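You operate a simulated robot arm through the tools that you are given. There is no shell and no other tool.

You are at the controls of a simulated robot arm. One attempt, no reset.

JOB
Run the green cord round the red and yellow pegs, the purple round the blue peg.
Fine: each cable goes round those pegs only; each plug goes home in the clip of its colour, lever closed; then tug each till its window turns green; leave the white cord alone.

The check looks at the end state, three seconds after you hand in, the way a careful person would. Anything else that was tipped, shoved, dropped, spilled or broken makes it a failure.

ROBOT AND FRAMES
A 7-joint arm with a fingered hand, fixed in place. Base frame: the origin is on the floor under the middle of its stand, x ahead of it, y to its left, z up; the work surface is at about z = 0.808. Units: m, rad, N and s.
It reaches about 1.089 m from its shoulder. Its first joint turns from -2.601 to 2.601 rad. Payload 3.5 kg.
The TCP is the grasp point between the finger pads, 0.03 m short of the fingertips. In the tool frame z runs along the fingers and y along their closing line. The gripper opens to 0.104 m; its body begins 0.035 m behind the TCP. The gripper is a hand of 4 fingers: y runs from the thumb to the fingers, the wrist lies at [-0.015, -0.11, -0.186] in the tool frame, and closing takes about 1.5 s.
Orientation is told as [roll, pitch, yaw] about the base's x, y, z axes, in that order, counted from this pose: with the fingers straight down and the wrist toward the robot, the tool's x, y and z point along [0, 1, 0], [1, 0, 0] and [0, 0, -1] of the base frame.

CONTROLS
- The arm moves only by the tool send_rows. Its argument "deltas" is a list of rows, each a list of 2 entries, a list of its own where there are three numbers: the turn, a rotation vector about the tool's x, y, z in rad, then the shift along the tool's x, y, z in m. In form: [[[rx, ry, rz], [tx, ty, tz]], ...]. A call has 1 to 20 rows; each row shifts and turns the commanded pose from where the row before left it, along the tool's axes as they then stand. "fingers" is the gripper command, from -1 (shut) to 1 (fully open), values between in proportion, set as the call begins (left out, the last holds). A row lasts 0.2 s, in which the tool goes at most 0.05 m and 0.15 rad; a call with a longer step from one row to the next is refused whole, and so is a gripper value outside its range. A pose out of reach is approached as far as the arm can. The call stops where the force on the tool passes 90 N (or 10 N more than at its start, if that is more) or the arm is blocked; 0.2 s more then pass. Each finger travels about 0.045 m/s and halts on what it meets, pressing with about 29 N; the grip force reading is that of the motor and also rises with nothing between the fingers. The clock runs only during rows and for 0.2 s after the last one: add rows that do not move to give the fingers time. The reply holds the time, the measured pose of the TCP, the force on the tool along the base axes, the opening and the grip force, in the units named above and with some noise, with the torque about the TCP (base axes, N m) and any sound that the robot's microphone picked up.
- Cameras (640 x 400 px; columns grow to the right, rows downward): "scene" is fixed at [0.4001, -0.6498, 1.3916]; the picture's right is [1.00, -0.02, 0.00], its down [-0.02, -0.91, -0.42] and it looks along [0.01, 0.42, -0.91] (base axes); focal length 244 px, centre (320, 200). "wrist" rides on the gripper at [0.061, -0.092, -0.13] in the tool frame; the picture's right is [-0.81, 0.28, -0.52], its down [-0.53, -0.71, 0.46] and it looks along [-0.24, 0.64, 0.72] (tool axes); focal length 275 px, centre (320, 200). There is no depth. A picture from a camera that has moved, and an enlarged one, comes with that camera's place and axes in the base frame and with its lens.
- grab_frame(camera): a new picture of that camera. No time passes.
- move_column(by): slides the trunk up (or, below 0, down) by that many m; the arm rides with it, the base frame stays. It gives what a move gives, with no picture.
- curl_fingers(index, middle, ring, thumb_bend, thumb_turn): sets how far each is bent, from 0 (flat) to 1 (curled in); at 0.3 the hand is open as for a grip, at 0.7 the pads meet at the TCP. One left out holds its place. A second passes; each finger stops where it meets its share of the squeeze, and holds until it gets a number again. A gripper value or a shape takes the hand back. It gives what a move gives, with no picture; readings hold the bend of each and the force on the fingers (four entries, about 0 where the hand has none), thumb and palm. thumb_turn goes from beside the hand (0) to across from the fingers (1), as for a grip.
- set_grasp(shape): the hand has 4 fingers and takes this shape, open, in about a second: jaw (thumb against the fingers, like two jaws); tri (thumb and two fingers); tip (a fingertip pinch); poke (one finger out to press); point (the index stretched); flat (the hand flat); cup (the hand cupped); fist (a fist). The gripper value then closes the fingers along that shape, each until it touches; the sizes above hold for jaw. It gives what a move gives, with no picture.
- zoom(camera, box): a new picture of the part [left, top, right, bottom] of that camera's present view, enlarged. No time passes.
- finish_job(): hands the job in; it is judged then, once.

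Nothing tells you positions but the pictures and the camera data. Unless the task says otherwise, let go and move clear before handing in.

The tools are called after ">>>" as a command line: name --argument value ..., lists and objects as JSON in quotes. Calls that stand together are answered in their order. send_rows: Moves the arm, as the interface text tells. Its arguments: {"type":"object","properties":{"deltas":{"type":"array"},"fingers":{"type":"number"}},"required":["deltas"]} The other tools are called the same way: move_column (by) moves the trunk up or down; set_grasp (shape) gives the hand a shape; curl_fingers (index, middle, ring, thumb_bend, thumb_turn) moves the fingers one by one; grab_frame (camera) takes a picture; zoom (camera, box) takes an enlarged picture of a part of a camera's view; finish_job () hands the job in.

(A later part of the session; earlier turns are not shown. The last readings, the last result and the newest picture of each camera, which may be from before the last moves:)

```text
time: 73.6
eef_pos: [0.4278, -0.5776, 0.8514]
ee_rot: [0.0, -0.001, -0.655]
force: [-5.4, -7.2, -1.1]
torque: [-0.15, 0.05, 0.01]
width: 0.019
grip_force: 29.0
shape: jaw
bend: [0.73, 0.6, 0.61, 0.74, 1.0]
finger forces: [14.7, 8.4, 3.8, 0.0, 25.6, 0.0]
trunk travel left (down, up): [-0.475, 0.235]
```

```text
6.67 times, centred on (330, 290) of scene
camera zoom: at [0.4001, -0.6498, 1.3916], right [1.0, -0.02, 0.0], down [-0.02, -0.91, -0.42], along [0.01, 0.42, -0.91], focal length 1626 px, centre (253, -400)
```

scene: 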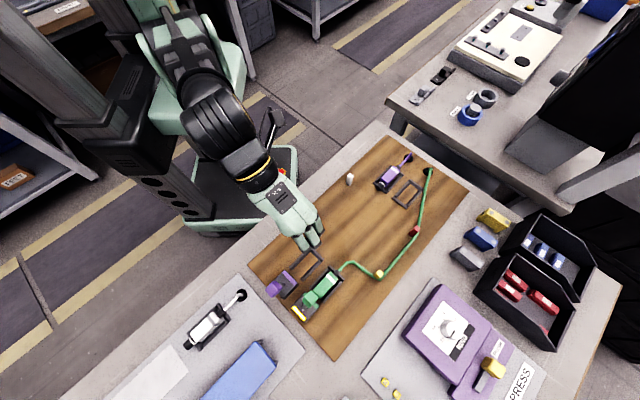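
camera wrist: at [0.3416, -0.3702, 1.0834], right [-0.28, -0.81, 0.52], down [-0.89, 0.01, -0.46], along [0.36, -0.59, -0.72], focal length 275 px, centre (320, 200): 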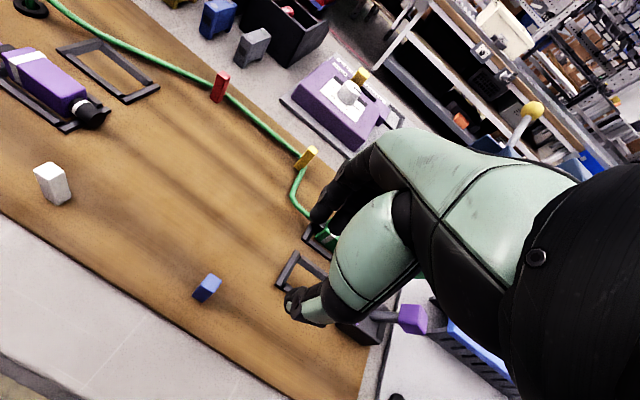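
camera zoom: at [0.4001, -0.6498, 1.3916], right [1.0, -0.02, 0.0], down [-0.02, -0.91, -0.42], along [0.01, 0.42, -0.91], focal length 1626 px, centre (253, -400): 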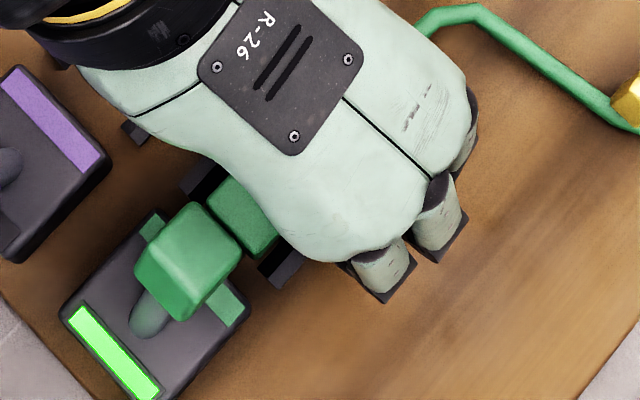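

A pull of about 9 N turned the green clip's window green. I'll relax the pull, let go, and lift clear.

>>> send_rows --deltas '[[[0, 0, 0], [-0.001, -0.0001, 0]], [[0, 0, 0], [-0.001, -0.0001, 0]], [[0, 0, 0], [0, 0, 0]]]'

>>> send_rows --deltas '[[[0, 0, 0], [0, 0, 0]], [[0, 0, 0], [0, 0, 0]], [[0, 0, 0], [0, 0, 0]], [[0, 0, 0], [0, 0, 0]], [[0, 0, 0], [0, 0, -0.01]], [[0, 0, 0], [0, 0, -0.03]], [[0, 0, 0], [0, 0, -0.04]], [[0, 0, 0], [0.01, -0.01, -0.04]], [[0, 0, 0.13], [0.02, -0.02, -0.02]]]' --fingers -0.04

>>> grab_frame --camera "scene"

>>> zoom --camera "scene" --box '[264, 240, 392, 320]'

```text
time: 74.4
eef_pos: [0.427, -0.5771, 0.8533]
ee_rot: [-0.001, 0.002, -0.652]
force: [0.6, -1.6, -1.9]
torque: [-0.04, -0.02, 0.03]
width: 0.0189
grip_force: 29.2
shape: jaw
bend: [0.73, 0.6, 0.61, 0.74, 1.0]
finger forces: [15.0, 8.1, 3.6, 0.0, 25.5, 0.0]
trunk travel left (down, up): [-0.475, 0.235]
```

```text
time: 76.4
eef_pos: [0.4215, -0.5341, 0.9919]
ee_rot: [0.0, 0.0, -0.785]
force: [-1.1, -0.4, -0.6]
torque: [0.02, 0.02, 0.01]
width: 0.0494
grip_force: 0.0
shape: jaw
bend: [0.74, 0.45, 0.42, 0.71, 1.0]
finger forces: [0.0, 0.0, 0.1, 0.0, 0.1, 0.1]
trunk travel left (down, up): [-0.475, 0.235]
```

```text
taken
```

scene: 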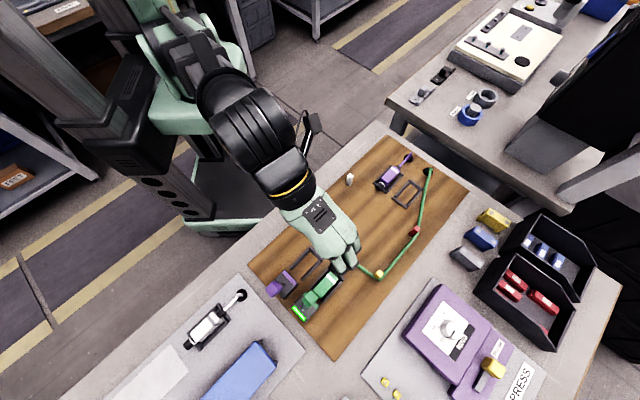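

```text
5.00 times, centred on (328, 280) of scene
camera zoom: at [0.4001, -0.6498, 1.3916], right [1.0, -0.02, 0.0], down [-0.02, -0.91, -0.42], along [0.01, 0.42, -0.91], focal length 1220 px, centre (280, -200)
```

zoom: 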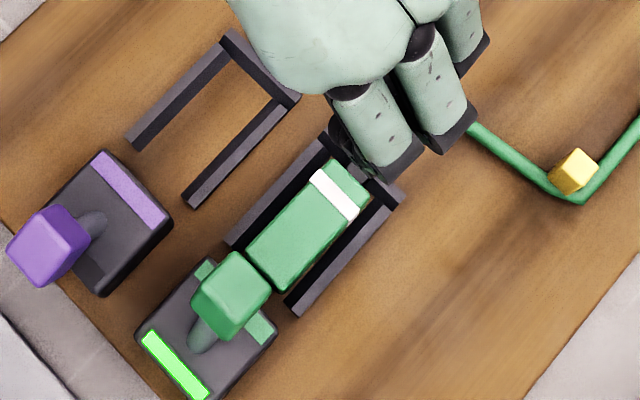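

Green is finished: plug home, lever closed, window green, cord round red and yellow. Now the purple plug; I'll move over it with the hand pre-turned so the grip keeps the plug straight.

>>> send_rows --deltas '[[[0, 0, -0.13], [0, 0, 0]], [[0, 0, -0.04], [0.036, 0.0024, 0]], [[0, 0, 0], [0.036, 0.0024, 0]], [[0, 0, 0], [0.036, 0.0024, 0]], [[0, 0, 0], [0.036, 0.0024, 0]], [[0, 0, 0], [0.036, 0.0024, 0]], [[0, 0, 0], [0.036, 0.0024, 0]], [[0, 0, 0], [0.036, 0.0024, 0]], [[0, 0, 0], [0.036, 0.0024, 0]], [[0, 0, 0], [0, 0, 0.04]], [[0, 0, 0], [0, 0, 0.04]], [[0, 0, 0], [0, 0, 0]]]'

>>> zoom --camera "scene" --box '[350, 130, 430, 190]'

>>> grab_frame --camera "wrist"

```text
time: 79.0
eef_pos: [0.6041, -0.3111, 0.9117]
ee_rot: [0.001, 0.002, -0.615]
force: [0.1, 0.4, -0.6]
torque: [-0.01, -0.01, 0.0]
width: 0.0499
grip_force: 0.0
shape: jaw
bend: [0.74, 0.45, 0.42, 0.71, 1.0]
finger forces: [0.1, 0.0, 0.0, 0.0, 0.0, 0.1]
trunk travel left (down, up): [-0.475, 0.235]
```

```text
6.67 times, centred on (390, 160) of scene
camera zoom: at [0.4001, -0.6498, 1.3916], right [1.0, -0.02, 0.0], down [-0.02, -0.91, -0.42], along [0.01, 0.42, -0.91], focal length 1626 px, centre (-147, 467)
```

zoom: 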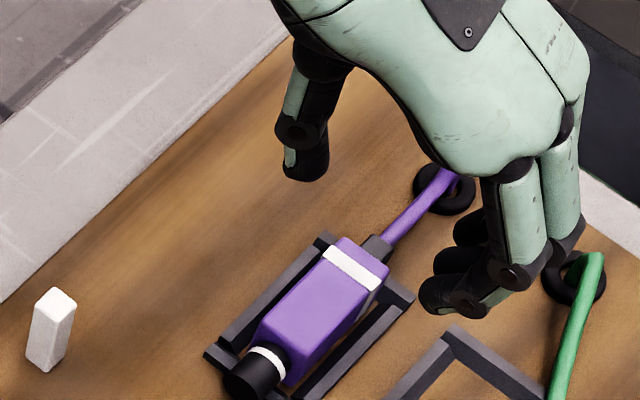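

```text
taken
camera wrist: at [0.5637, -0.2093, 1.0437], right [-0.24, -0.82, 0.52], down [-0.89, -0.02, -0.46], along [0.39, -0.57, -0.72], focal length 275 px, centre (320, 200)
```

wrist: 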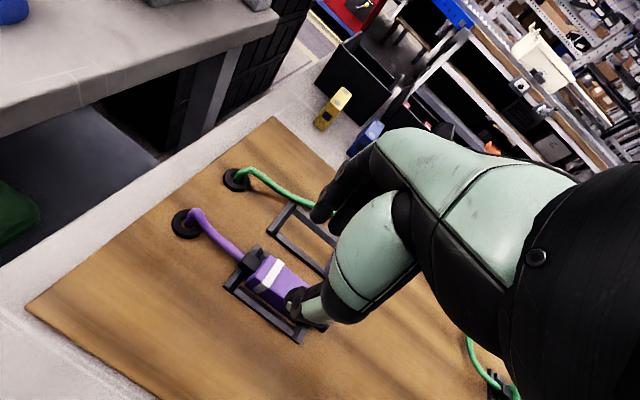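

>>> send_rows --deltas '[[[0, 0, 0], [0, -0.001, 0.02]], [[0, 0, 0], [0, 0, 0.015]], [[0, 0, 0], [0, 0, 0.01]], [[0, 0, 0], [0, 0, 0]]]'

>>> zoom --camera "scene" --box '[360, 145, 440, 205]'

>>> zoom --camera "wrist" --box '[180, 180, 420, 360]'

```text
time: 80.0
eef_pos: [0.602, -0.3113, 0.8676]
ee_rot: [-0.001, 0.001, -0.614]
force: [0.4, 0.0, 0.5]
torque: [-0.02, 0.02, -0.02]
width: 0.0497
grip_force: 0.0
shape: jaw
bend: [0.74, 0.45, 0.42, 0.71, 1.0]
finger forces: [0.1, 0.0, 0.0, 0.0, 0.0, 0.0]
trunk travel left (down, up): [-0.475, 0.235]
```

```text
6.67 times, centred on (400, 175) of scene
camera zoom: at [0.4001, -0.6498, 1.3916], right [1.0, -0.02, 0.0], down [-0.02, -0.91, -0.42], along [0.01, 0.42, -0.91], focal length 1626 px, centre (-213, 367)
```

zoom: 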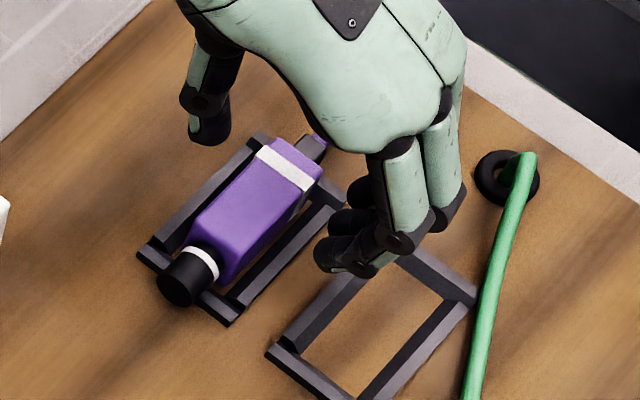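

```text
2.22 times, centred on (300, 270) of wrist
camera zoom: at [0.5629, -0.2089, 0.9995], right [-0.24, -0.82, 0.52], down [-0.89, -0.02, -0.46], along [0.39, -0.57, -0.72], focal length 612 px, centre (364, 44)
```

zoom: 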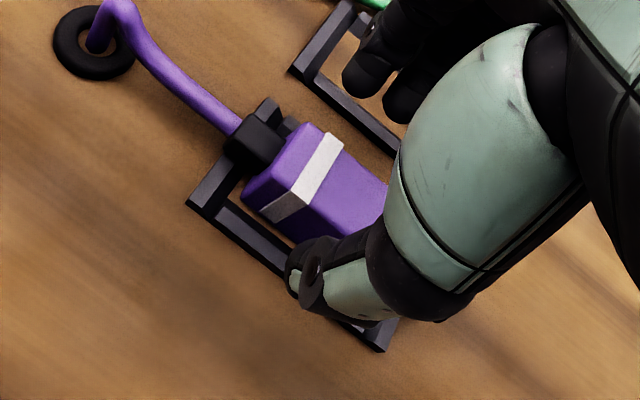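

>>> send_rows --deltas '[[[0, 0, 0], [0, 0, 0.008]], [[0, 0, 0], [0, 0, 0.0075]], [[0, 0, 0], [0, 0, 0]]]'

>>> send_rows --deltas '[[[0, 0, 0], [0, 0, 0]], [[0, 0, 0], [0, 0, 0]], [[0, 0, 0], [0, 0, 0]], [[0, 0, 0], [0, 0, 0]], [[0, 0, 0], [0, 0, 0]], [[0, 0, 0], [0, 0, 0]], [[0, 0, 0], [0, 0, 0]], [[0, 0, 0], [0, 0, 0]]]' --fingers -1

>>> zoom --camera "scene" --box '[360, 145, 440, 205]'

>>> zoom --camera "wrist" --box '[180, 180, 420, 360]'

```text
time: 80.8
eef_pos: [0.6018, -0.3113, 0.8528]
ee_rot: [0.001, 0.0, -0.613]
force: [0.1, -0.2, -0.3]
torque: [-0.02, 0.0, 0.0]
width: 0.0501
grip_force: 0.0
shape: jaw
bend: [0.74, 0.45, 0.42, 0.71, 1.0]
finger forces: [0.0, 0.0, 0.0, 0.0, 0.0, 0.0]
trunk travel left (down, up): [-0.475, 0.235]
```

```text
time: 82.6
eef_pos: [0.6013, -0.3107, 0.853]
ee_rot: [-0.002, 0.002, -0.614]
force: [-0.6, -0.1, 0.0]
torque: [-0.01, -0.02, -0.01]
width: 0.0188
grip_force: 29.3
shape: jaw
bend: [0.73, 0.62, 0.65, 0.75, 1.0]
finger forces: [14.9, 7.6, 3.3, 0.0, 25.8, 0.0]
trunk travel left (down, up): [-0.475, 0.235]
```

```text
6.67 times, centred on (400, 175) of scene
camera zoom: at [0.4001, -0.6498, 1.3916], right [1.0, -0.02, 0.0], down [-0.02, -0.91, -0.42], along [0.01, 0.42, -0.91], focal length 1626 px, centre (-213, 367)
```

zoom: 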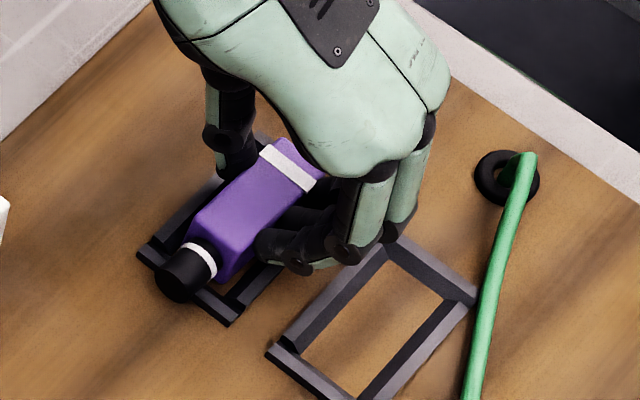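

```text
2.22 times, centred on (300, 270) of wrist
camera zoom: at [0.563, -0.2087, 0.984], right [-0.24, -0.82, 0.52], down [-0.89, -0.02, -0.46], along [0.39, -0.57, -0.72], focal length 612 px, centre (364, 44)
```

zoom: 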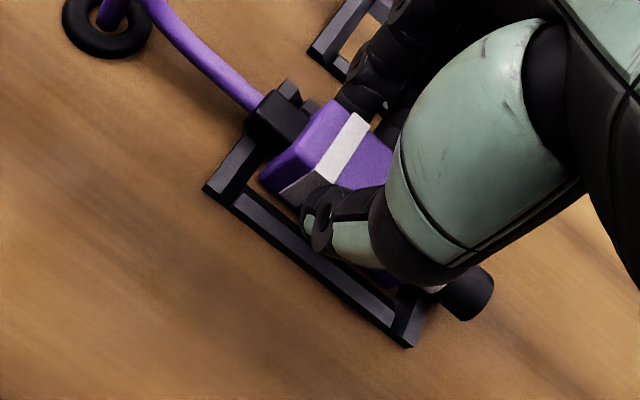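

The purple plug is gripped and still straight. I'll lift it clear of the peg tops and carry it past white on the inner side, toward blue.

>>> send_rows --deltas '[[[0, 0, 0], [0, 0, -0.01]], [[0, 0, 0], [0, 0, -0.02]], [[0, 0, 0], [0, 0, -0.022]], [[0, 0, 0], [-0.0306, -0.0068, 0]], [[0, 0, 0], [-0.0306, -0.0068, 0]], [[0, 0, 0], [-0.0306, -0.0068, 0]], [[0, 0, 0], [-0.0306, -0.0068, 0]], [[0, 0, 0], [-0.0306, -0.0188, 0]], [[0, 0, 0], [-0.0306, -0.0188, 0]], [[0, 0, 0], [-0.0306, -0.0188, 0]], [[0, 0, 0], [0, 0, 0]]]'

>>> grab_frame --camera "scene"

>>> grab_frame --camera "wrist"

```text
time: 85.0
eef_pos: [0.4106, -0.4391, 0.9041]
ee_rot: [0.0, -0.001, -0.614]
force: [0.0, -0.3, -1.4]
torque: [-0.01, -0.03, 0.0]
width: 0.0187
grip_force: 29.0
shape: jaw
bend: [0.73, 0.62, 0.65, 0.75, 1.0]
finger forces: [15.1, 7.6, 3.1, 0.0, 25.9, 0.0]
trunk travel left (down, up): [-0.475, 0.235]
```

```text
taken
```

scene: 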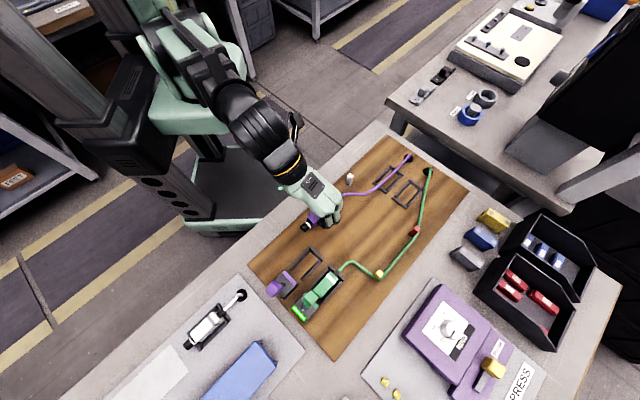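

```text
taken
camera wrist: at [0.3705, -0.3366, 1.0358], right [-0.24, -0.82, 0.52], down [-0.89, -0.03, -0.46], along [0.39, -0.57, -0.72], focal length 275 px, centre (320, 200)
```

wrist: 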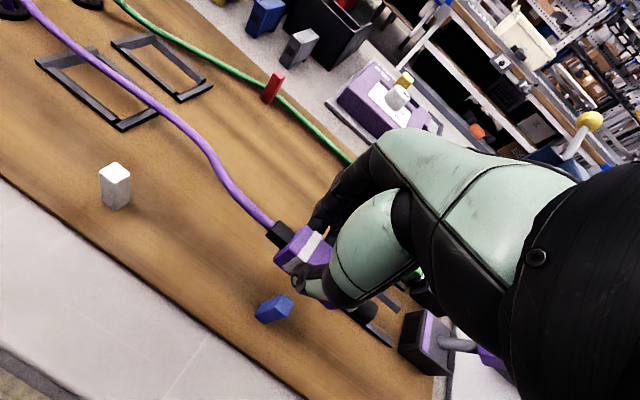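

Cord is on the inner side of white, as wanted. Now over the top of blue to its outer side, then beyond it.

>>> send_rows --deltas '[[[0, 0, 0], [-0.0204, -0.0278, 0]], [[0, 0, 0], [-0.0204, -0.0278, 0]], [[0, 0, 0], [-0.0172, -0.003, 0]], [[0, 0, 0], [-0.0172, -0.003, 0]], [[0, 0, 0], [0, 0, 0]], [[0, 0, 0], [0, 0, 0]]]'

>>> grab_frame --camera "wrist"

>>> grab_frame --camera "scene"

```text
time: 86.4
eef_pos: [0.3174, -0.4647, 0.9047]
ee_rot: [-0.002, -0.001, -0.615]
force: [0.6, -0.7, -1.1]
torque: [-0.01, -0.02, -0.01]
width: 0.019
grip_force: 29.4
shape: jaw
bend: [0.73, 0.62, 0.66, 0.75, 1.0]
finger forces: [15.1, 7.6, 3.0, 0.0, 25.9, 0.0]
trunk travel left (down, up): [-0.475, 0.235]
```

```text
taken
camera wrist: at [0.2777, -0.362, 1.0356], right [-0.24, -0.82, 0.52], down [-0.89, -0.02, -0.46], along [0.39, -0.57, -0.72], focal length 275 px, centre (320, 200)
```

wrist: 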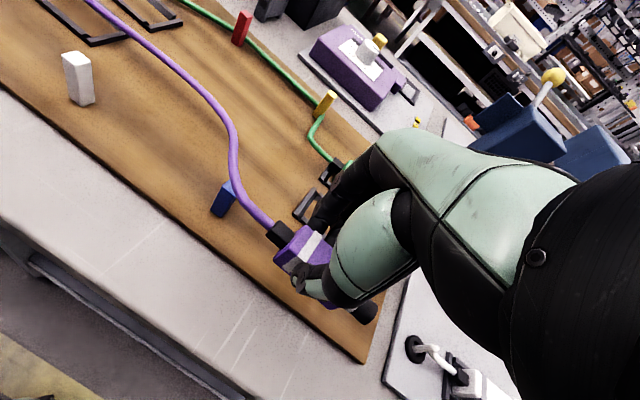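

```text
taken
```

scene: 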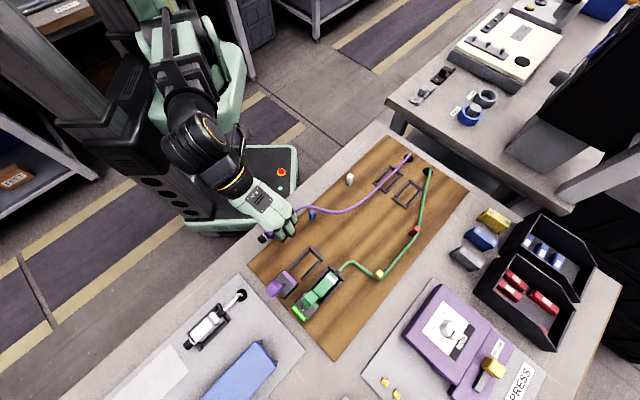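

>>> zoom --camera "scene" --box '[260, 150, 420, 270]'

>>> zoom --camera "wrist" --box '[160, 100, 320, 260]'

```text
3.33 times, centred on (340, 210) of scene
camera zoom: at [0.4001, -0.6498, 1.3916], right [1.0, -0.02, 0.0], down [-0.02, -0.91, -0.42], along [0.01, 0.42, -0.91], focal length 813 px, centre (253, 167)
```

zoom: 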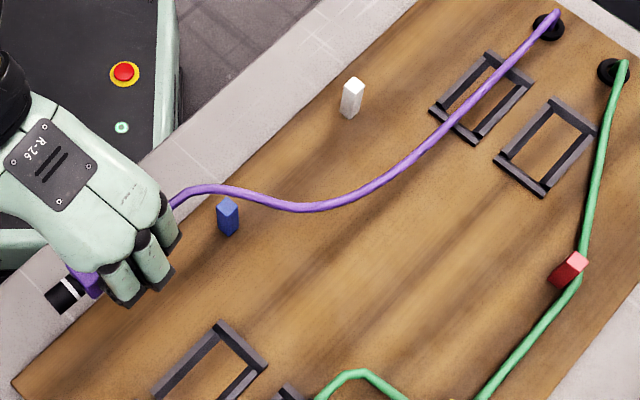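

```text
2.50 times, centred on (240, 180) of wrist
camera zoom: at [0.2777, -0.362, 1.0356], right [-0.24, -0.82, 0.52], down [-0.89, -0.02, -0.46], along [0.39, -0.57, -0.72], focal length 688 px, centre (520, 250)
```

zoom: 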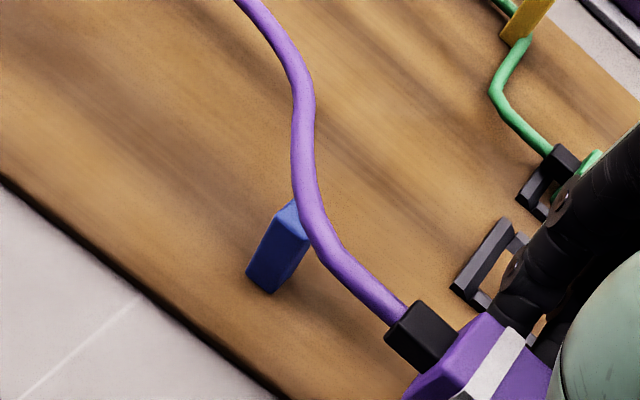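

The straight line from grommet to plug now passes outside blue and inside white; the visible sag behaves as it did with green. I'll go a little further out, lower the plug, then look again.

>>> send_rows --deltas '[[[0, 0, 0], [-0.0051, -0.0177, 0]], [[0, 0, 0], [0, 0, 0.015]], [[0, 0, 0], [0, 0, 0.015]], [[0, 0, 0], [0, 0, 0.013]], [[0, 0, 0], [0, 0, 0.005]], [[0, 0, 0], [0, 0, 0]]]'

>>> zoom --camera "scene" --box '[250, 150, 410, 270]'

>>> grab_frame --camera "wrist"

```text
time: 87.8
eef_pos: [0.2995, -0.4592, 0.8555]
ee_rot: [-0.001, 0.0, -0.615]
force: [-0.2, -0.5, -0.9]
torque: [0.01, -0.01, -0.01]
width: 0.019
grip_force: 28.7
shape: jaw
bend: [0.73, 0.62, 0.66, 0.75, 1.0]
finger forces: [15.2, 7.6, 3.0, 0.1, 25.8, 0.1]
trunk travel left (down, up): [-0.475, 0.235]
```

```text
3.33 times, centred on (330, 210) of scene
camera zoom: at [0.4001, -0.6498, 1.3916], right [1.0, -0.02, 0.0], down [-0.02, -0.91, -0.42], along [0.01, 0.42, -0.91], focal length 813 px, centre (287, 167)
```

zoom: 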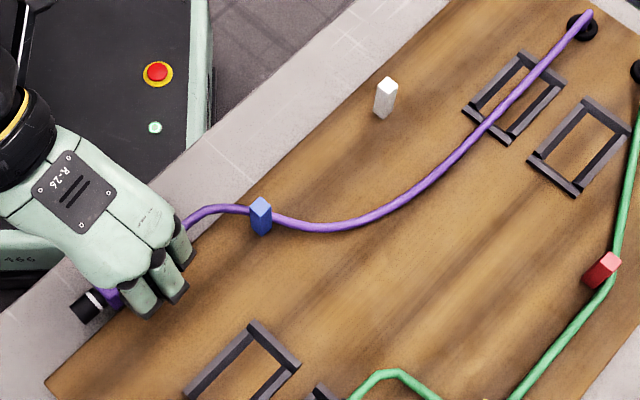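

```text
taken
camera wrist: at [0.2607, -0.3563, 0.9878], right [-0.24, -0.82, 0.52], down [-0.89, -0.02, -0.46], along [0.39, -0.57, -0.72], focal length 275 px, centre (320, 200)
```

wrist: 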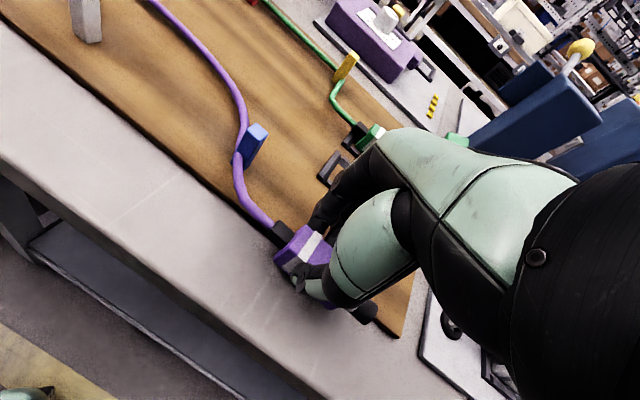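

The cord now lies against blue's outer side and inside white. I'll swing the plug inward, low, so it wraps blue.

>>> send_rows --deltas '[[[0, 0, 0], [-0.002, 0.0118, 0]], [[0, 0, 0], [-0.002, 0.0118, 0]], [[0, 0, 0], [-0.002, 0.0118, -0.002]], [[0, 0, 0], [-0.002, 0.0118, -0.002]], [[0, 0, 0], [-0.002, 0.0118, -0.001]], [[0, 0, 0], [0, 0, 0]]]'

>>> zoom --camera "scene" --box '[250, 170, 410, 310]'

>>> grab_frame --camera "wrist"

```text
time: 89.2
eef_pos: [0.3421, -0.5007, 0.8613]
ee_rot: [-0.001, 0.0, -0.613]
force: [0.0, -0.1, -1.1]
torque: [-0.01, 0.0, -0.01]
width: 0.0187
grip_force: 28.6
shape: jaw
bend: [0.73, 0.62, 0.66, 0.75, 1.0]
finger forces: [15.3, 7.6, 3.1, 0.1, 25.9, 0.0]
trunk travel left (down, up): [-0.475, 0.235]
```

```text
2.86 times, centred on (330, 240) of scene
camera zoom: at [0.4001, -0.6498, 1.3916], right [1.0, -0.02, 0.0], down [-0.02, -0.91, -0.42], along [0.01, 0.42, -0.91], focal length 697 px, centre (291, 86)
```

zoom: 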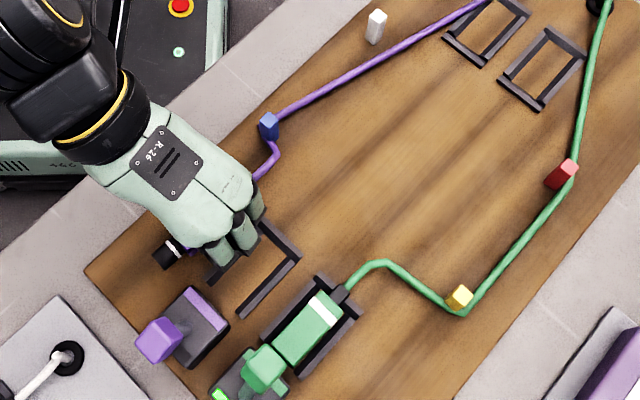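

```text
taken
camera wrist: at [0.3022, -0.3981, 0.9929], right [-0.24, -0.82, 0.52], down [-0.89, -0.02, -0.46], along [0.39, -0.57, -0.72], focal length 275 px, centre (320, 200)
```

wrist: 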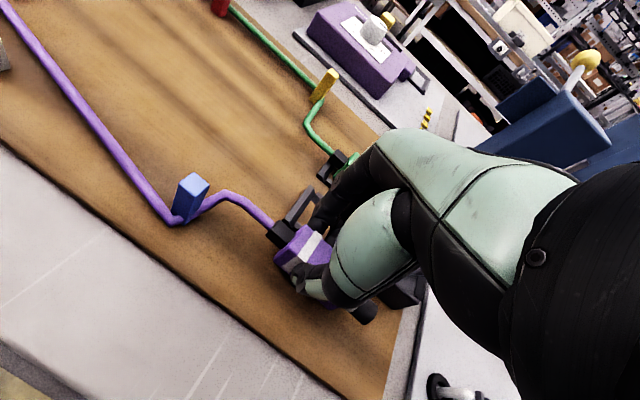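

Purple now wraps blue only, staying inside white. Next I bring the plug over its U-frame.

>>> send_rows --deltas '[[[0, 0, 0], [0.009, 0.0015, 0]], [[0, 0, 0], [-0.0017, 0.0099, 0]], [[0, 0, 0], [-0.0017, 0.0099, 0]], [[0, 0, 0], [-0.0017, 0.0099, 0]], [[0, 0, 0], [-0.0017, 0.0099, 0]], [[0, 0, 0], [-0.0016, 0.0089, 0]], [[0, 0, 0], [0, 0, 0]]]'

>>> zoom --camera "scene" --box '[272, 245, 336, 295]'

>>> zoom --camera "wrist" --box '[120, 130, 440, 350]'

```text
time: 90.8
eef_pos: [0.3838, -0.5292, 0.8616]
ee_rot: [-0.001, 0.0, -0.614]
force: [0.2, 0.1, -0.7]
torque: [-0.01, 0.02, -0.01]
width: 0.0188
grip_force: 28.9
shape: jaw
bend: [0.73, 0.62, 0.66, 0.75, 1.0]
finger forces: [15.1, 7.7, 3.1, 0.0, 25.9, 0.1]
trunk travel left (down, up): [-0.475, 0.235]
```

```text
8.00 times, centred on (304, 270) of scene
camera zoom: at [0.4001, -0.6498, 1.3916], right [1.0, -0.02, 0.0], down [-0.02, -0.91, -0.42], along [0.01, 0.42, -0.91], focal length 1952 px, centre (448, -360)
```

zoom: 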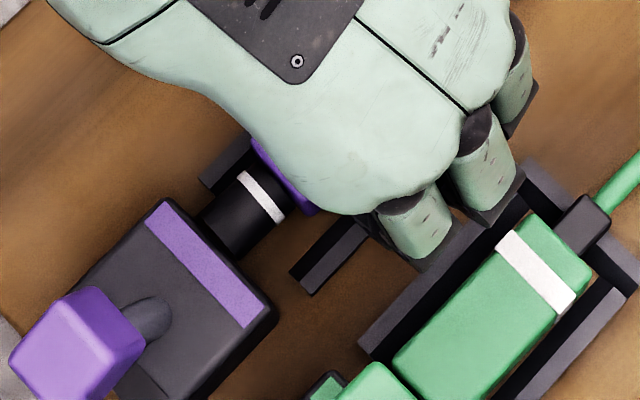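

```text
1.82 times, centred on (280, 240) of wrist
camera zoom: at [0.3437, -0.4266, 0.9928], right [-0.24, -0.82, 0.52], down [-0.89, -0.02, -0.46], along [0.39, -0.57, -0.72], focal length 500 px, centre (393, 127)
```

zoom: 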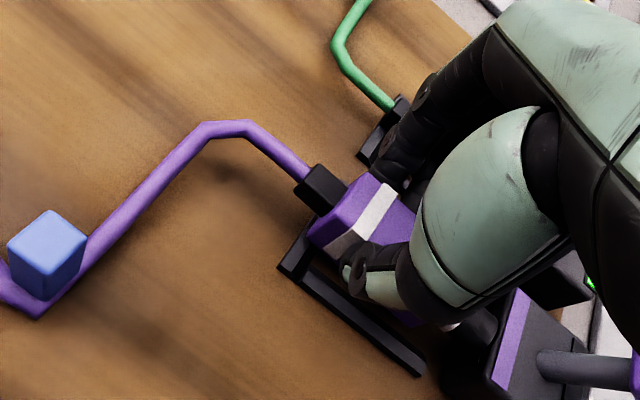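

The nose is about 3 mm to the inner side and yawed 3–4°, so a small hand rotation fixes both. I'll turn the hand and recheck before inserting.

>>> send_rows --deltas '[[[0, 0, -0.06], [0, 0, 0]], [[0, 0, 0], [0, 0, 0]]]'

>>> zoom --camera "scene" --box '[280, 255, 328, 295]'

```text
time: 91.4
eef_pos: [0.3829, -0.5286, 0.8617]
ee_rot: [0.001, -0.001, -0.553]
force: [0.2, 1.3, -1.6]
torque: [-0.03, -0.01, 0.03]
width: 0.0186
grip_force: 28.7
shape: jaw
bend: [0.73, 0.62, 0.66, 0.75, 1.0]
finger forces: [15.2, 7.5, 3.1, 0.1, 25.9, 0.1]
trunk travel left (down, up): [-0.475, 0.235]
```

```text
10.00 times, centred on (304, 275) of scene
camera zoom: at [0.4001, -0.6498, 1.3916], right [1.0, -0.02, 0.0], down [-0.02, -0.91, -0.42], along [0.01, 0.42, -0.91], focal length 2440 px, centre (480, -550)
```

zoom: 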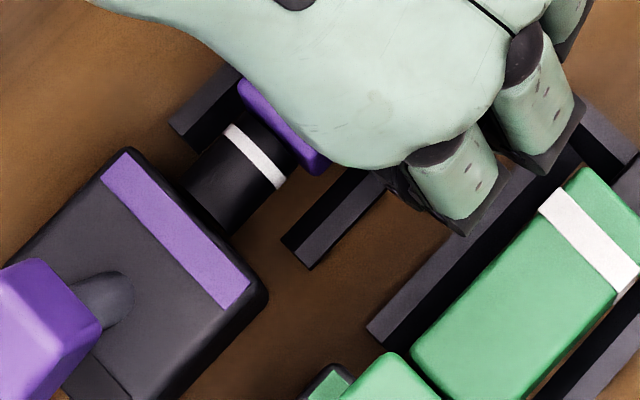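

Now it's centred and square, 3–4 mm in front of the clip. I'll lower and feed it in.

>>> send_rows --deltas '[[[0, 0, 0], [0, 0, 0.003]], [[0, 0, 0], [0, 0, 0.003]], [[0, 0, 0], [-0.0039, -0.0009, 0]], [[0, 0, 0], [-0.0039, -0.0009, 0]], [[0, 0, 0], [0, 0, 0]]]'

>>> zoom --camera "scene" --box '[280, 255, 328, 295]'

```text
time: 92.6
eef_pos: [0.3767, -0.5353, 0.8537]
ee_rot: [0.0, 0.001, -0.553]
force: [0.0, 0.0, -1.3]
torque: [0.01, 0.01, 0.01]
width: 0.019
grip_force: 29.4
shape: jaw
bend: [0.73, 0.63, 0.67, 0.75, 1.0]
finger forces: [16.0, 7.3, 3.5, 0.1, 26.8, 0.0]
trunk travel left (down, up): [-0.475, 0.235]
```

```text
10.00 times, centred on (304, 275) of scene
camera zoom: at [0.4001, -0.6498, 1.3916], right [1.0, -0.02, 0.0], down [-0.02, -0.91, -0.42], along [0.01, 0.42, -0.91], focal length 2440 px, centre (480, -550)
```

zoom: 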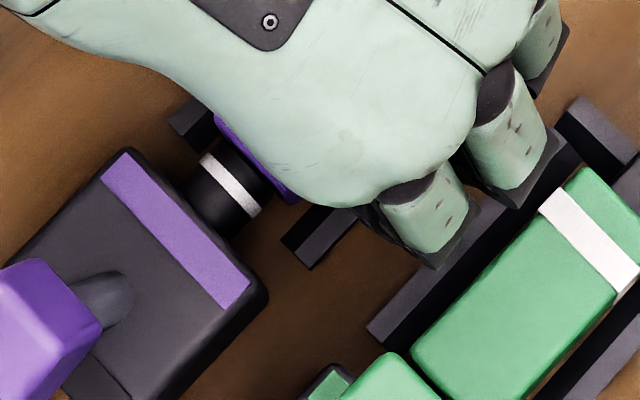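

>>> send_rows --deltas '[[[0, 0, 0], [-0.0029, -0.0007, 0.0005]], [[0, 0, 0], [-0.0029, -0.0007, 0.0005]], [[0, 0, 0], [0, 0, 0]]]'

>>> zoom --camera "scene" --box '[280, 255, 328, 295]'

```text
time: 93.4
eef_pos: [0.3734, -0.5392, 0.8546]
ee_rot: [-0.001, -0.001, -0.555]
force: [0.8, 0.8, -1.3]
torque: [0.0, -0.05, -0.02]
width: 0.0193
grip_force: 29.3
shape: jaw
bend: [0.73, 0.62, 0.67, 0.75, 1.0]
finger forces: [16.0, 7.3, 3.4, 0.0, 26.6, 0.0]
trunk travel left (down, up): [-0.475, 0.235]
```

```text
10.00 times, centred on (304, 275) of scene
camera zoom: at [0.4001, -0.6498, 1.3916], right [1.0, -0.02, 0.0], down [-0.02, -0.91, -0.42], along [0.01, 0.42, -0.91], focal length 2440 px, centre (480, -550)
```

zoom: 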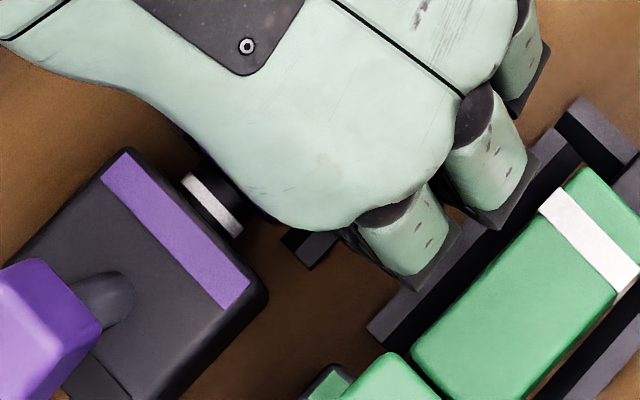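

>>> send_rows --deltas '[[[0, 0, 0], [-0.0015, -0.0003, 0.0005]], [[0, 0, 0], [-0.0015, -0.0003, 0.0005]], [[0, 0, 0], [0, 0, 0]]]'

>>> zoom --camera "scene" --box '[280, 255, 328, 295]'

```text
time: 94.2
eef_pos: [0.3722, -0.5404, 0.8522]
ee_rot: [0.0, 0.001, -0.551]
force: [9.2, 8.1, 0.3]
torque: [0.14, -0.23, 0.13]
width: 0.0187
grip_force: 29.1
shape: jaw
bend: [0.73, 0.62, 0.67, 0.75, 1.0]
finger forces: [16.4, 7.3, 3.4, 0.1, 26.1, 0.0]
trunk travel left (down, up): [-0.475, 0.235]
```

```text
10.00 times, centred on (304, 275) of scene
camera zoom: at [0.4001, -0.6498, 1.3916], right [1.0, -0.02, 0.0], down [-0.02, -0.91, -0.42], along [0.01, 0.42, -0.91], focal length 2440 px, centre (480, -550)
```

zoom: 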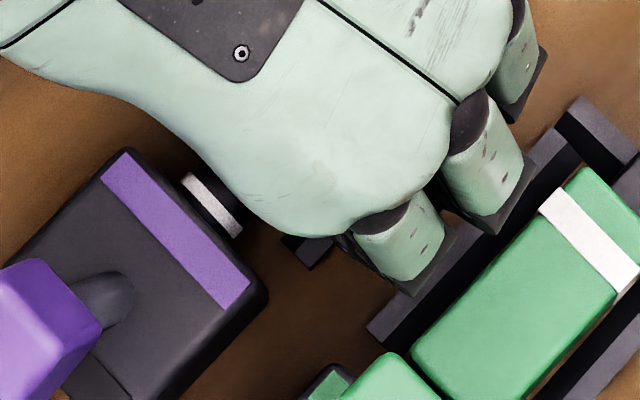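

It has reached the stop, with 12 N building and no further travel. One more firm nudge to be sure it's home, as with green.

>>> send_rows --deltas '[[[0, 0, 0], [-0.0012, -0.0003, 0]], [[0, 0, 0], [0, 0, 0]]]'

>>> send_rows --deltas '[[[0, 0, 0], [0.0012, 0.0003, 0]], [[0, 0, 0], [0.0012, 0.0003, 0]], [[0, 0, 0], [0, 0, 0]]]'

>>> send_rows --deltas '[[[0, 0, 0], [0, 0, 0]], [[0, 0, 0], [0, 0, 0]], [[0, 0, 0], [0, 0, 0]], [[0, 0, 0], [0, 0, 0]], [[0, 0, 0], [0, 0, -0.01]], [[0, 0, 0], [0, 0, -0.03]], [[0, 0, 0], [0, 0, -0.04]], [[0, 0, 0.1], [0.01, -0.02, -0.02]], [[0, 0, 0.13], [0.02, -0.03, -0.01]], [[0, 0, 0], [0, -0.03, 0]]]' --fingers -0.04

>>> zoom --camera "scene" --box '[264, 230, 392, 310]'

>>> grab_frame --camera "scene"

```text
time: 94.8
eef_pos: [0.3716, -0.5415, 0.8533]
ee_rot: [-0.002, -0.001, -0.553]
force: [13.8, 9.8, 0.8]
torque: [0.21, -0.3, 0.2]
width: 0.0187
grip_force: 29.3
shape: jaw
bend: [0.73, 0.62, 0.67, 0.75, 1.0]
finger forces: [16.2, 8.1, 3.5, 0.0, 26.0, 0.0]
trunk travel left (down, up): [-0.475, 0.235]
```

```text
time: 95.6
eef_pos: [0.3718, -0.541, 0.8528]
ee_rot: [-0.002, -0.001, -0.553]
force: [7.1, 4.4, 1.0]
torque: [0.1, -0.14, 0.1]
width: 0.0189
grip_force: 28.8
shape: jaw
bend: [0.73, 0.62, 0.67, 0.75, 1.0]
finger forces: [16.5, 8.0, 3.4, 0.1, 26.3, 0.0]
trunk travel left (down, up): [-0.475, 0.235]
```

```text
time: 97.8
eef_pos: [0.3285, -0.4669, 0.9641]
ee_rot: [-0.001, 0.001, -0.786]
force: [-0.1, 0.1, -0.2]
torque: [0.01, 0.03, -0.04]
width: 0.0498
grip_force: 0.0
shape: jaw
bend: [0.74, 0.45, 0.42, 0.71, 1.0]
finger forces: [0.0, 0.1, 0.1, 0.0, 0.0, 0.0]
trunk travel left (down, up): [-0.475, 0.235]
```

```text
5.00 times, centred on (328, 270) of scene
camera zoom: at [0.4001, -0.6498, 1.3916], right [1.0, -0.02, 0.0], down [-0.02, -0.91, -0.42], along [0.01, 0.42, -0.91], focal length 1220 px, centre (280, -150)
```

zoom: 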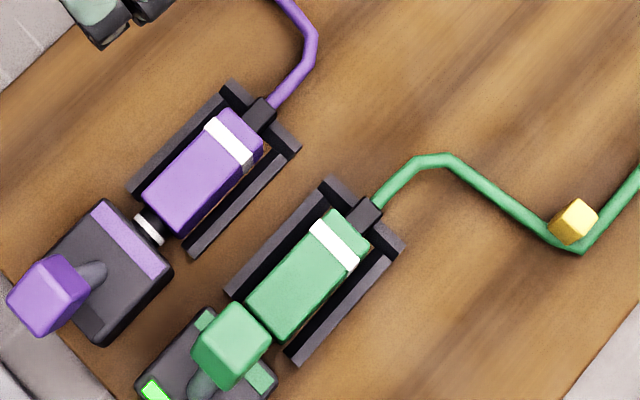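

```text
taken
```

scene: 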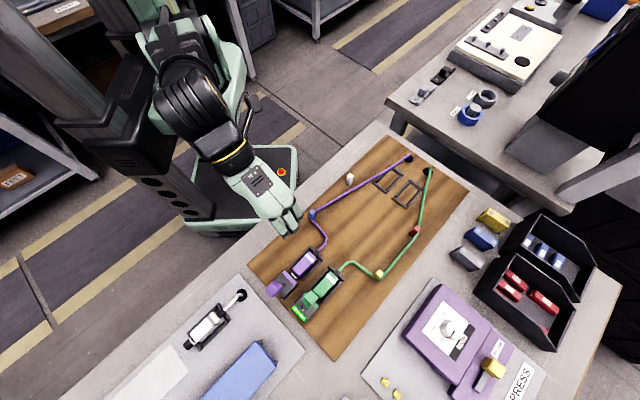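

Purple plug is in place with the same seating as green, and both cords look right. Now the purple lever: I'll approach with a narrower opening so my fingers keep clear of the closed green lever next to it.

>>> send_rows --deltas '[[[0, 0, 0], [-0.0259, 0.0205, 0]], [[0, 0, 0], [-0.0259, 0.0205, 0]], [[0, 0, 0], [-0.0259, 0.0205, 0]], [[0, 0, 0], [-0.0259, 0.0205, 0]], [[0, 0, 0], [0, 0, 0.02]], [[0, 0, 0], [0, 0, 0]]]' --fingers -0.23

>>> zoom --camera "wrist" --box '[200, 180, 520, 400]'

>>> zoom --camera "scene" --box '[250, 250, 346, 330]'

```text
time: 99.2
eef_pos: [0.3133, -0.5984, 0.9419]
ee_rot: [0.001, 0.002, -0.783]
force: [0.1, -0.2, 0.3]
torque: [-0.01, 0.02, 0.02]
width: 0.0404
grip_force: 0.1
shape: jaw
bend: [0.74, 0.49, 0.46, 0.73, 1.0]
finger forces: [0.0, 0.0, 0.0, 0.0, 0.0, 0.1]
trunk travel left (down, up): [-0.475, 0.235]
```

```text
1.82 times, centred on (360, 290) of wrist
camera zoom: at [0.2914, -0.4897, 1.0744], right [-0.38, -0.77, 0.52], down [-0.88, 0.13, -0.46], along [0.28, -0.63, -0.72], focal length 500 px, centre (247, 36)
```

zoom: 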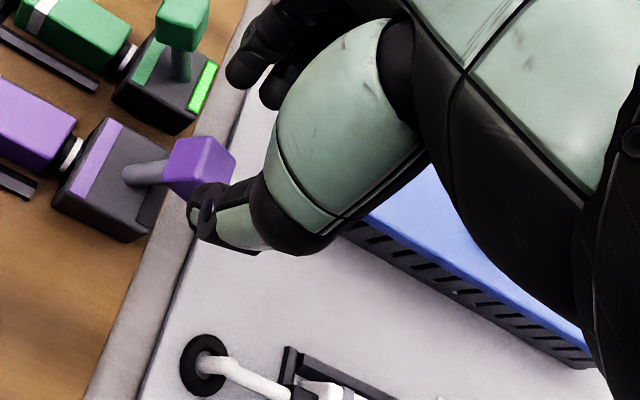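

```text
5.00 times, centred on (298, 290) of scene
camera zoom: at [0.4001, -0.6498, 1.3916], right [1.0, -0.02, 0.0], down [-0.02, -0.91, -0.42], along [0.01, 0.42, -0.91], focal length 1220 px, centre (430, -250)
```

zoom: 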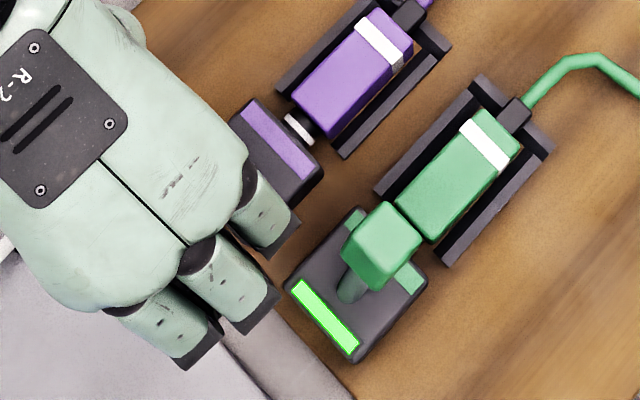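

>>> send_rows --deltas '[[[0, 0, 0], [0, 0, 0.015]], [[0, 0, 0], [0, 0, 0.015]], [[0, 0, 0], [0, 0, 0.009]], [[0, 0, 0], [0, 0, 0]]]'

>>> send_rows --deltas '[[[0, 0, 0], [0, 0, 0]], [[0, 0, 0], [0, 0, 0]], [[0, 0, 0], [0, 0, 0]], [[0, 0, 0], [0, 0, 0]], [[0, 0, 0], [0, 0, 0]], [[0, 0, 0], [0, 0, 0]], [[0, 0, 0], [0, 0, 0]]]' --fingers -1

>>> zoom --camera "wrist" --box '[200, 180, 520, 400]'

```text
time: 100.2
eef_pos: [0.3124, -0.598, 0.9035]
ee_rot: [0.0, 0.002, -0.785]
force: [-0.1, 0.8, 0.9]
torque: [0.0, 0.0, 0.0]
width: 0.0405
grip_force: 0.0
shape: jaw
bend: [0.74, 0.49, 0.46, 0.73, 1.0]
finger forces: [0.1, 0.0, 0.0, 0.1, 0.0, 0.0]
trunk travel left (down, up): [-0.475, 0.235]
```

```text
time: 101.8
eef_pos: [0.3129, -0.5968, 0.9037]
ee_rot: [0.0, 0.002, -0.784]
force: [-2.2, 3.1, -2.5]
torque: [0.06, 0.0, 0.02]
width: 0.0169
grip_force: 29.2
shape: jaw
bend: [0.73, 0.59, 0.65, 0.74, 1.0]
finger forces: [14.6, 7.9, 0.1, 0.1, 26.0, 0.1]
trunk travel left (down, up): [-0.475, 0.235]
```

```text
1.82 times, centred on (360, 290) of wrist
camera zoom: at [0.2911, -0.4892, 1.0359], right [-0.38, -0.77, 0.52], down [-0.88, 0.13, -0.46], along [0.28, -0.63, -0.72], focal length 500 px, centre (247, 36)
```

zoom: 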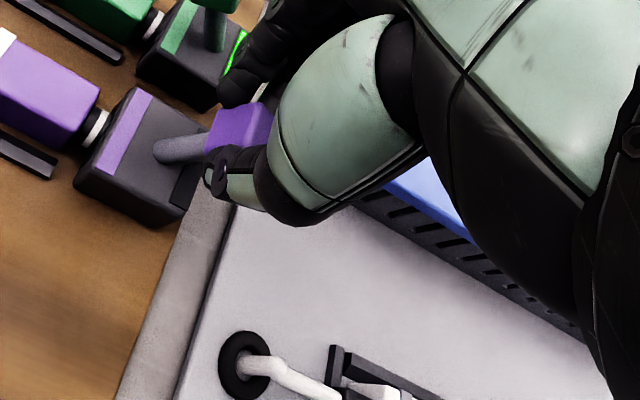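

Gripped the purple knob. Swinging it forward along the same arc.

>>> send_rows --deltas '[[[0, 0, 0], [0.0046, 0, -0.0008]], [[0, 0, 0], [0.0046, 0, -0.0006]], [[0, 0, 0], [0.0041, 0, -0.0003]], [[0, 0, 0], [0.0041, 0, 0]], [[0, 0, 0], [0.0041, 0, 0.0003]], [[0, 0, 0], [0.0041, 0, 0.0006]], [[0, 0, 0], [0, 0, 0]]]'

>>> zoom --camera "wrist" --box '[200, 180, 520, 400]'

>>> zoom --camera "scene" --box '[250, 250, 346, 330]'

```text
time: 103.4
eef_pos: [0.3292, -0.5789, 0.9048]
ee_rot: [0.0, 0.0, -0.783]
force: [-11.0, 4.9, -0.6]
torque: [-0.09, 0.27, -0.03]
width: 0.0158
grip_force: 29.7
shape: jaw
bend: [0.75, 0.58, 0.71, 0.74, 1.0]
finger forces: [4.5, 10.8, 1.4, 0.0, 24.8, 0.0]
trunk travel left (down, up): [-0.475, 0.235]
```

```text
1.82 times, centred on (360, 290) of wrist
camera zoom: at [0.3085, -0.4705, 1.0368], right [-0.38, -0.77, 0.52], down [-0.88, 0.13, -0.46], along [0.28, -0.63, -0.72], focal length 500 px, centre (247, 36)
```

zoom: 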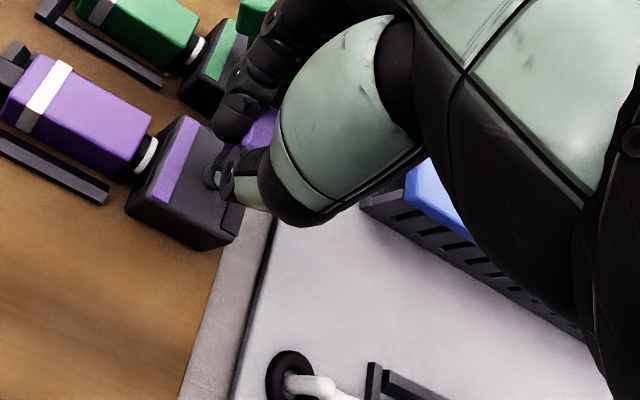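

```text
5.00 times, centred on (298, 290) of scene
camera zoom: at [0.4001, -0.6498, 1.3916], right [1.0, -0.02, 0.0], down [-0.02, -0.91, -0.42], along [0.01, 0.42, -0.91], focal length 1220 px, centre (430, -250)
```

zoom: 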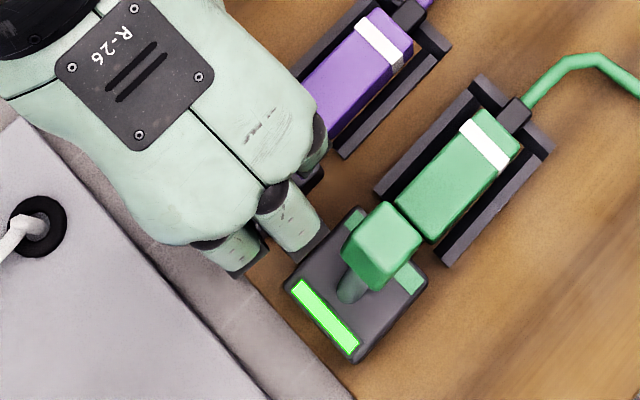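

>>> send_rows --deltas '[[[0, 0, 0], [0.004, -0.001, 0.0009]], [[0, 0, 0], [0.0039, -0.001, 0.0012]], [[0, 0, 0], [0.0035, 0, 0.001]], [[0, 0, 0], [0, 0, 0]]]'

>>> zoom --camera "wrist" --box '[200, 180, 520, 400]'

>>> zoom --camera "scene" --box '[250, 250, 346, 330]'

```text
time: 104.4
eef_pos: [0.3368, -0.5701, 0.9031]
ee_rot: [0.0, 0.0, -0.783]
force: [-10.4, -2.0, 1.6]
torque: [-0.49, 0.46, 0.06]
width: 0.0156
grip_force: 29.4
shape: jaw
bend: [0.75, 0.57, 0.72, 0.74, 1.0]
finger forces: [11.1, 12.4, 13.6, 0.1, 22.5, 0.0]
trunk travel left (down, up): [-0.475, 0.235]
```

```text
1.82 times, centred on (360, 290) of wrist
camera zoom: at [0.3153, -0.4621, 1.0337], right [-0.38, -0.77, 0.52], down [-0.88, 0.13, -0.46], along [0.28, -0.63, -0.72], focal length 500 px, centre (247, 36)
```

zoom: 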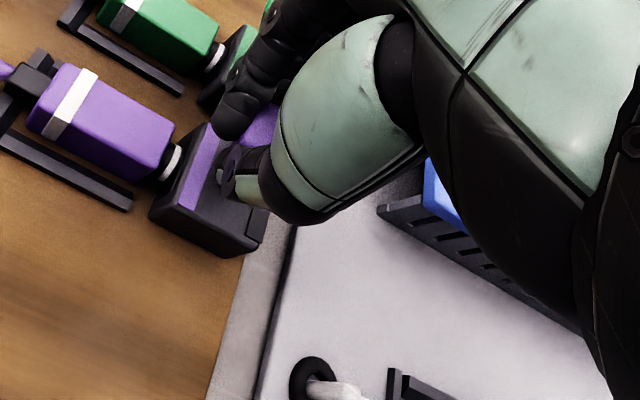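

```text
5.00 times, centred on (298, 290) of scene
camera zoom: at [0.4001, -0.6498, 1.3916], right [1.0, -0.02, 0.0], down [-0.02, -0.91, -0.42], along [0.01, 0.42, -0.91], focal length 1220 px, centre (430, -250)
```

zoom: 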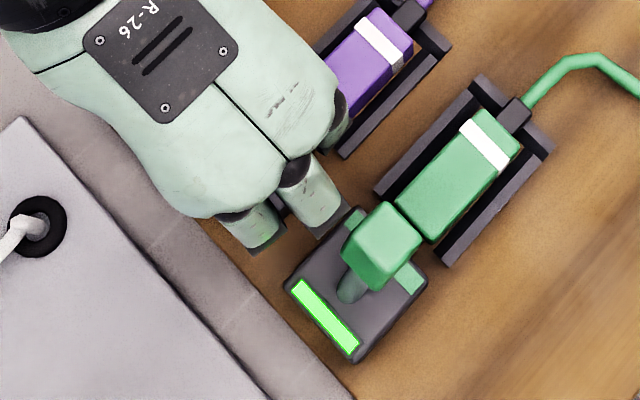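

>>> send_rows --deltas '[[[0, 0, 0], [0.003, -0.0005, 0.001]], [[0, 0, 0], [0.003, 0, 0.001]], [[0, 0, 0], [0, 0, 0]]]'

>>> zoom --camera "wrist" --box '[200, 180, 520, 400]'

```text
time: 105.2
eef_pos: [0.3399, -0.5649, 0.8994]
ee_rot: [0.0, 0.0, -0.783]
force: [-14.8, -5.9, 3.4]
torque: [-0.76, 0.7, -0.02]
width: 0.0158
grip_force: 29.3
shape: jaw
bend: [0.74, 0.56, 0.73, 0.74, 1.0]
finger forces: [19.5, 13.4, 29.4, 0.1, 21.2, 0.0]
trunk travel left (down, up): [-0.475, 0.235]
```

```text
1.82 times, centred on (360, 290) of wrist
camera zoom: at [0.3185, -0.4575, 1.0313], right [-0.38, -0.77, 0.52], down [-0.88, 0.13, -0.46], along [0.28, -0.63, -0.72], focal length 500 px, centre (247, 36)
```

zoom: 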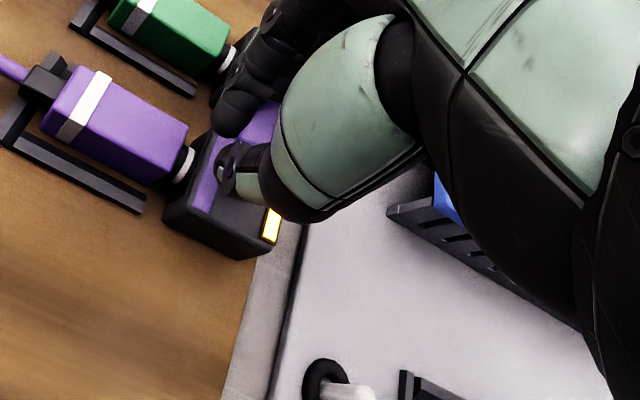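

The purple window is amber, so its lever is closed. I'll open just enough to let go, without reaching the green lever, and lift straight up.

>>> send_rows --deltas '[[[0, 0, 0], [-0.001, 0, 0]], [[0, 0, 0], [0, 0, 0]], [[0, 0, 0], [0, 0, 0]], [[0, 0, 0], [0, 0, 0]], [[0, 0, 0], [0, 0, 0]]]' --fingers -0.35

>>> zoom --camera "scene" --box '[250, 250, 346, 330]'

>>> zoom --camera "wrist" --box '[200, 180, 520, 400]'

```text
time: 106.4
eef_pos: [0.3403, -0.5661, 0.8989]
ee_rot: [-0.001, 0.0, -0.785]
force: [0.1, 0.2, -0.1]
torque: [-0.03, 0.02, -0.03]
width: 0.0336
grip_force: 0.1
shape: jaw
bend: [0.74, 0.52, 0.5, 0.74, 1.0]
finger forces: [0.0, 0.0, 0.0, 0.0, 0.1, 0.0]
trunk travel left (down, up): [-0.475, 0.235]
```

```text
5.00 times, centred on (298, 290) of scene
camera zoom: at [0.4001, -0.6498, 1.3916], right [1.0, -0.02, 0.0], down [-0.02, -0.91, -0.42], along [0.01, 0.42, -0.91], focal length 1220 px, centre (430, -250)
```

zoom: 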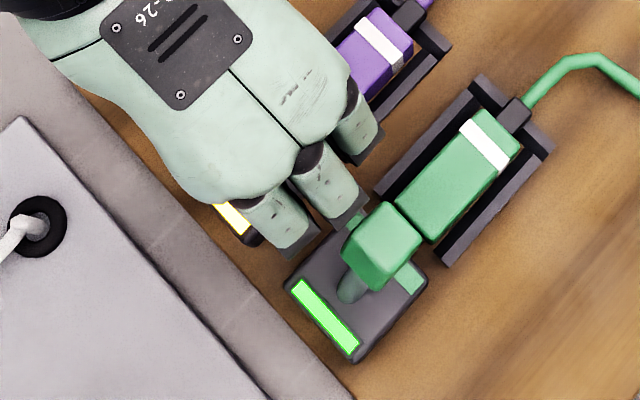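

```text
1.82 times, centred on (360, 290) of wrist
camera zoom: at [0.3192, -0.4578, 1.0311], right [-0.38, -0.77, 0.52], down [-0.88, 0.13, -0.46], along [0.28, -0.63, -0.72], focal length 500 px, centre (247, 36)
```

zoom: 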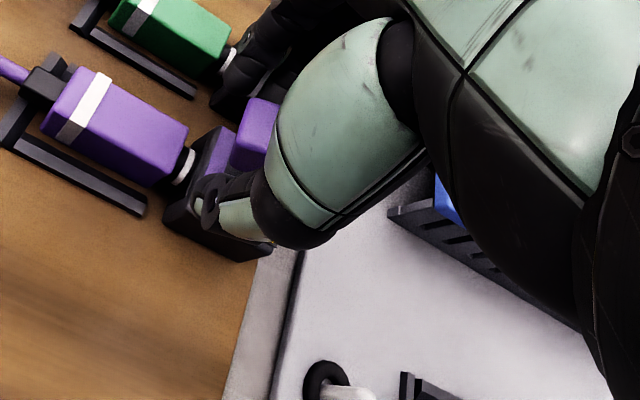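

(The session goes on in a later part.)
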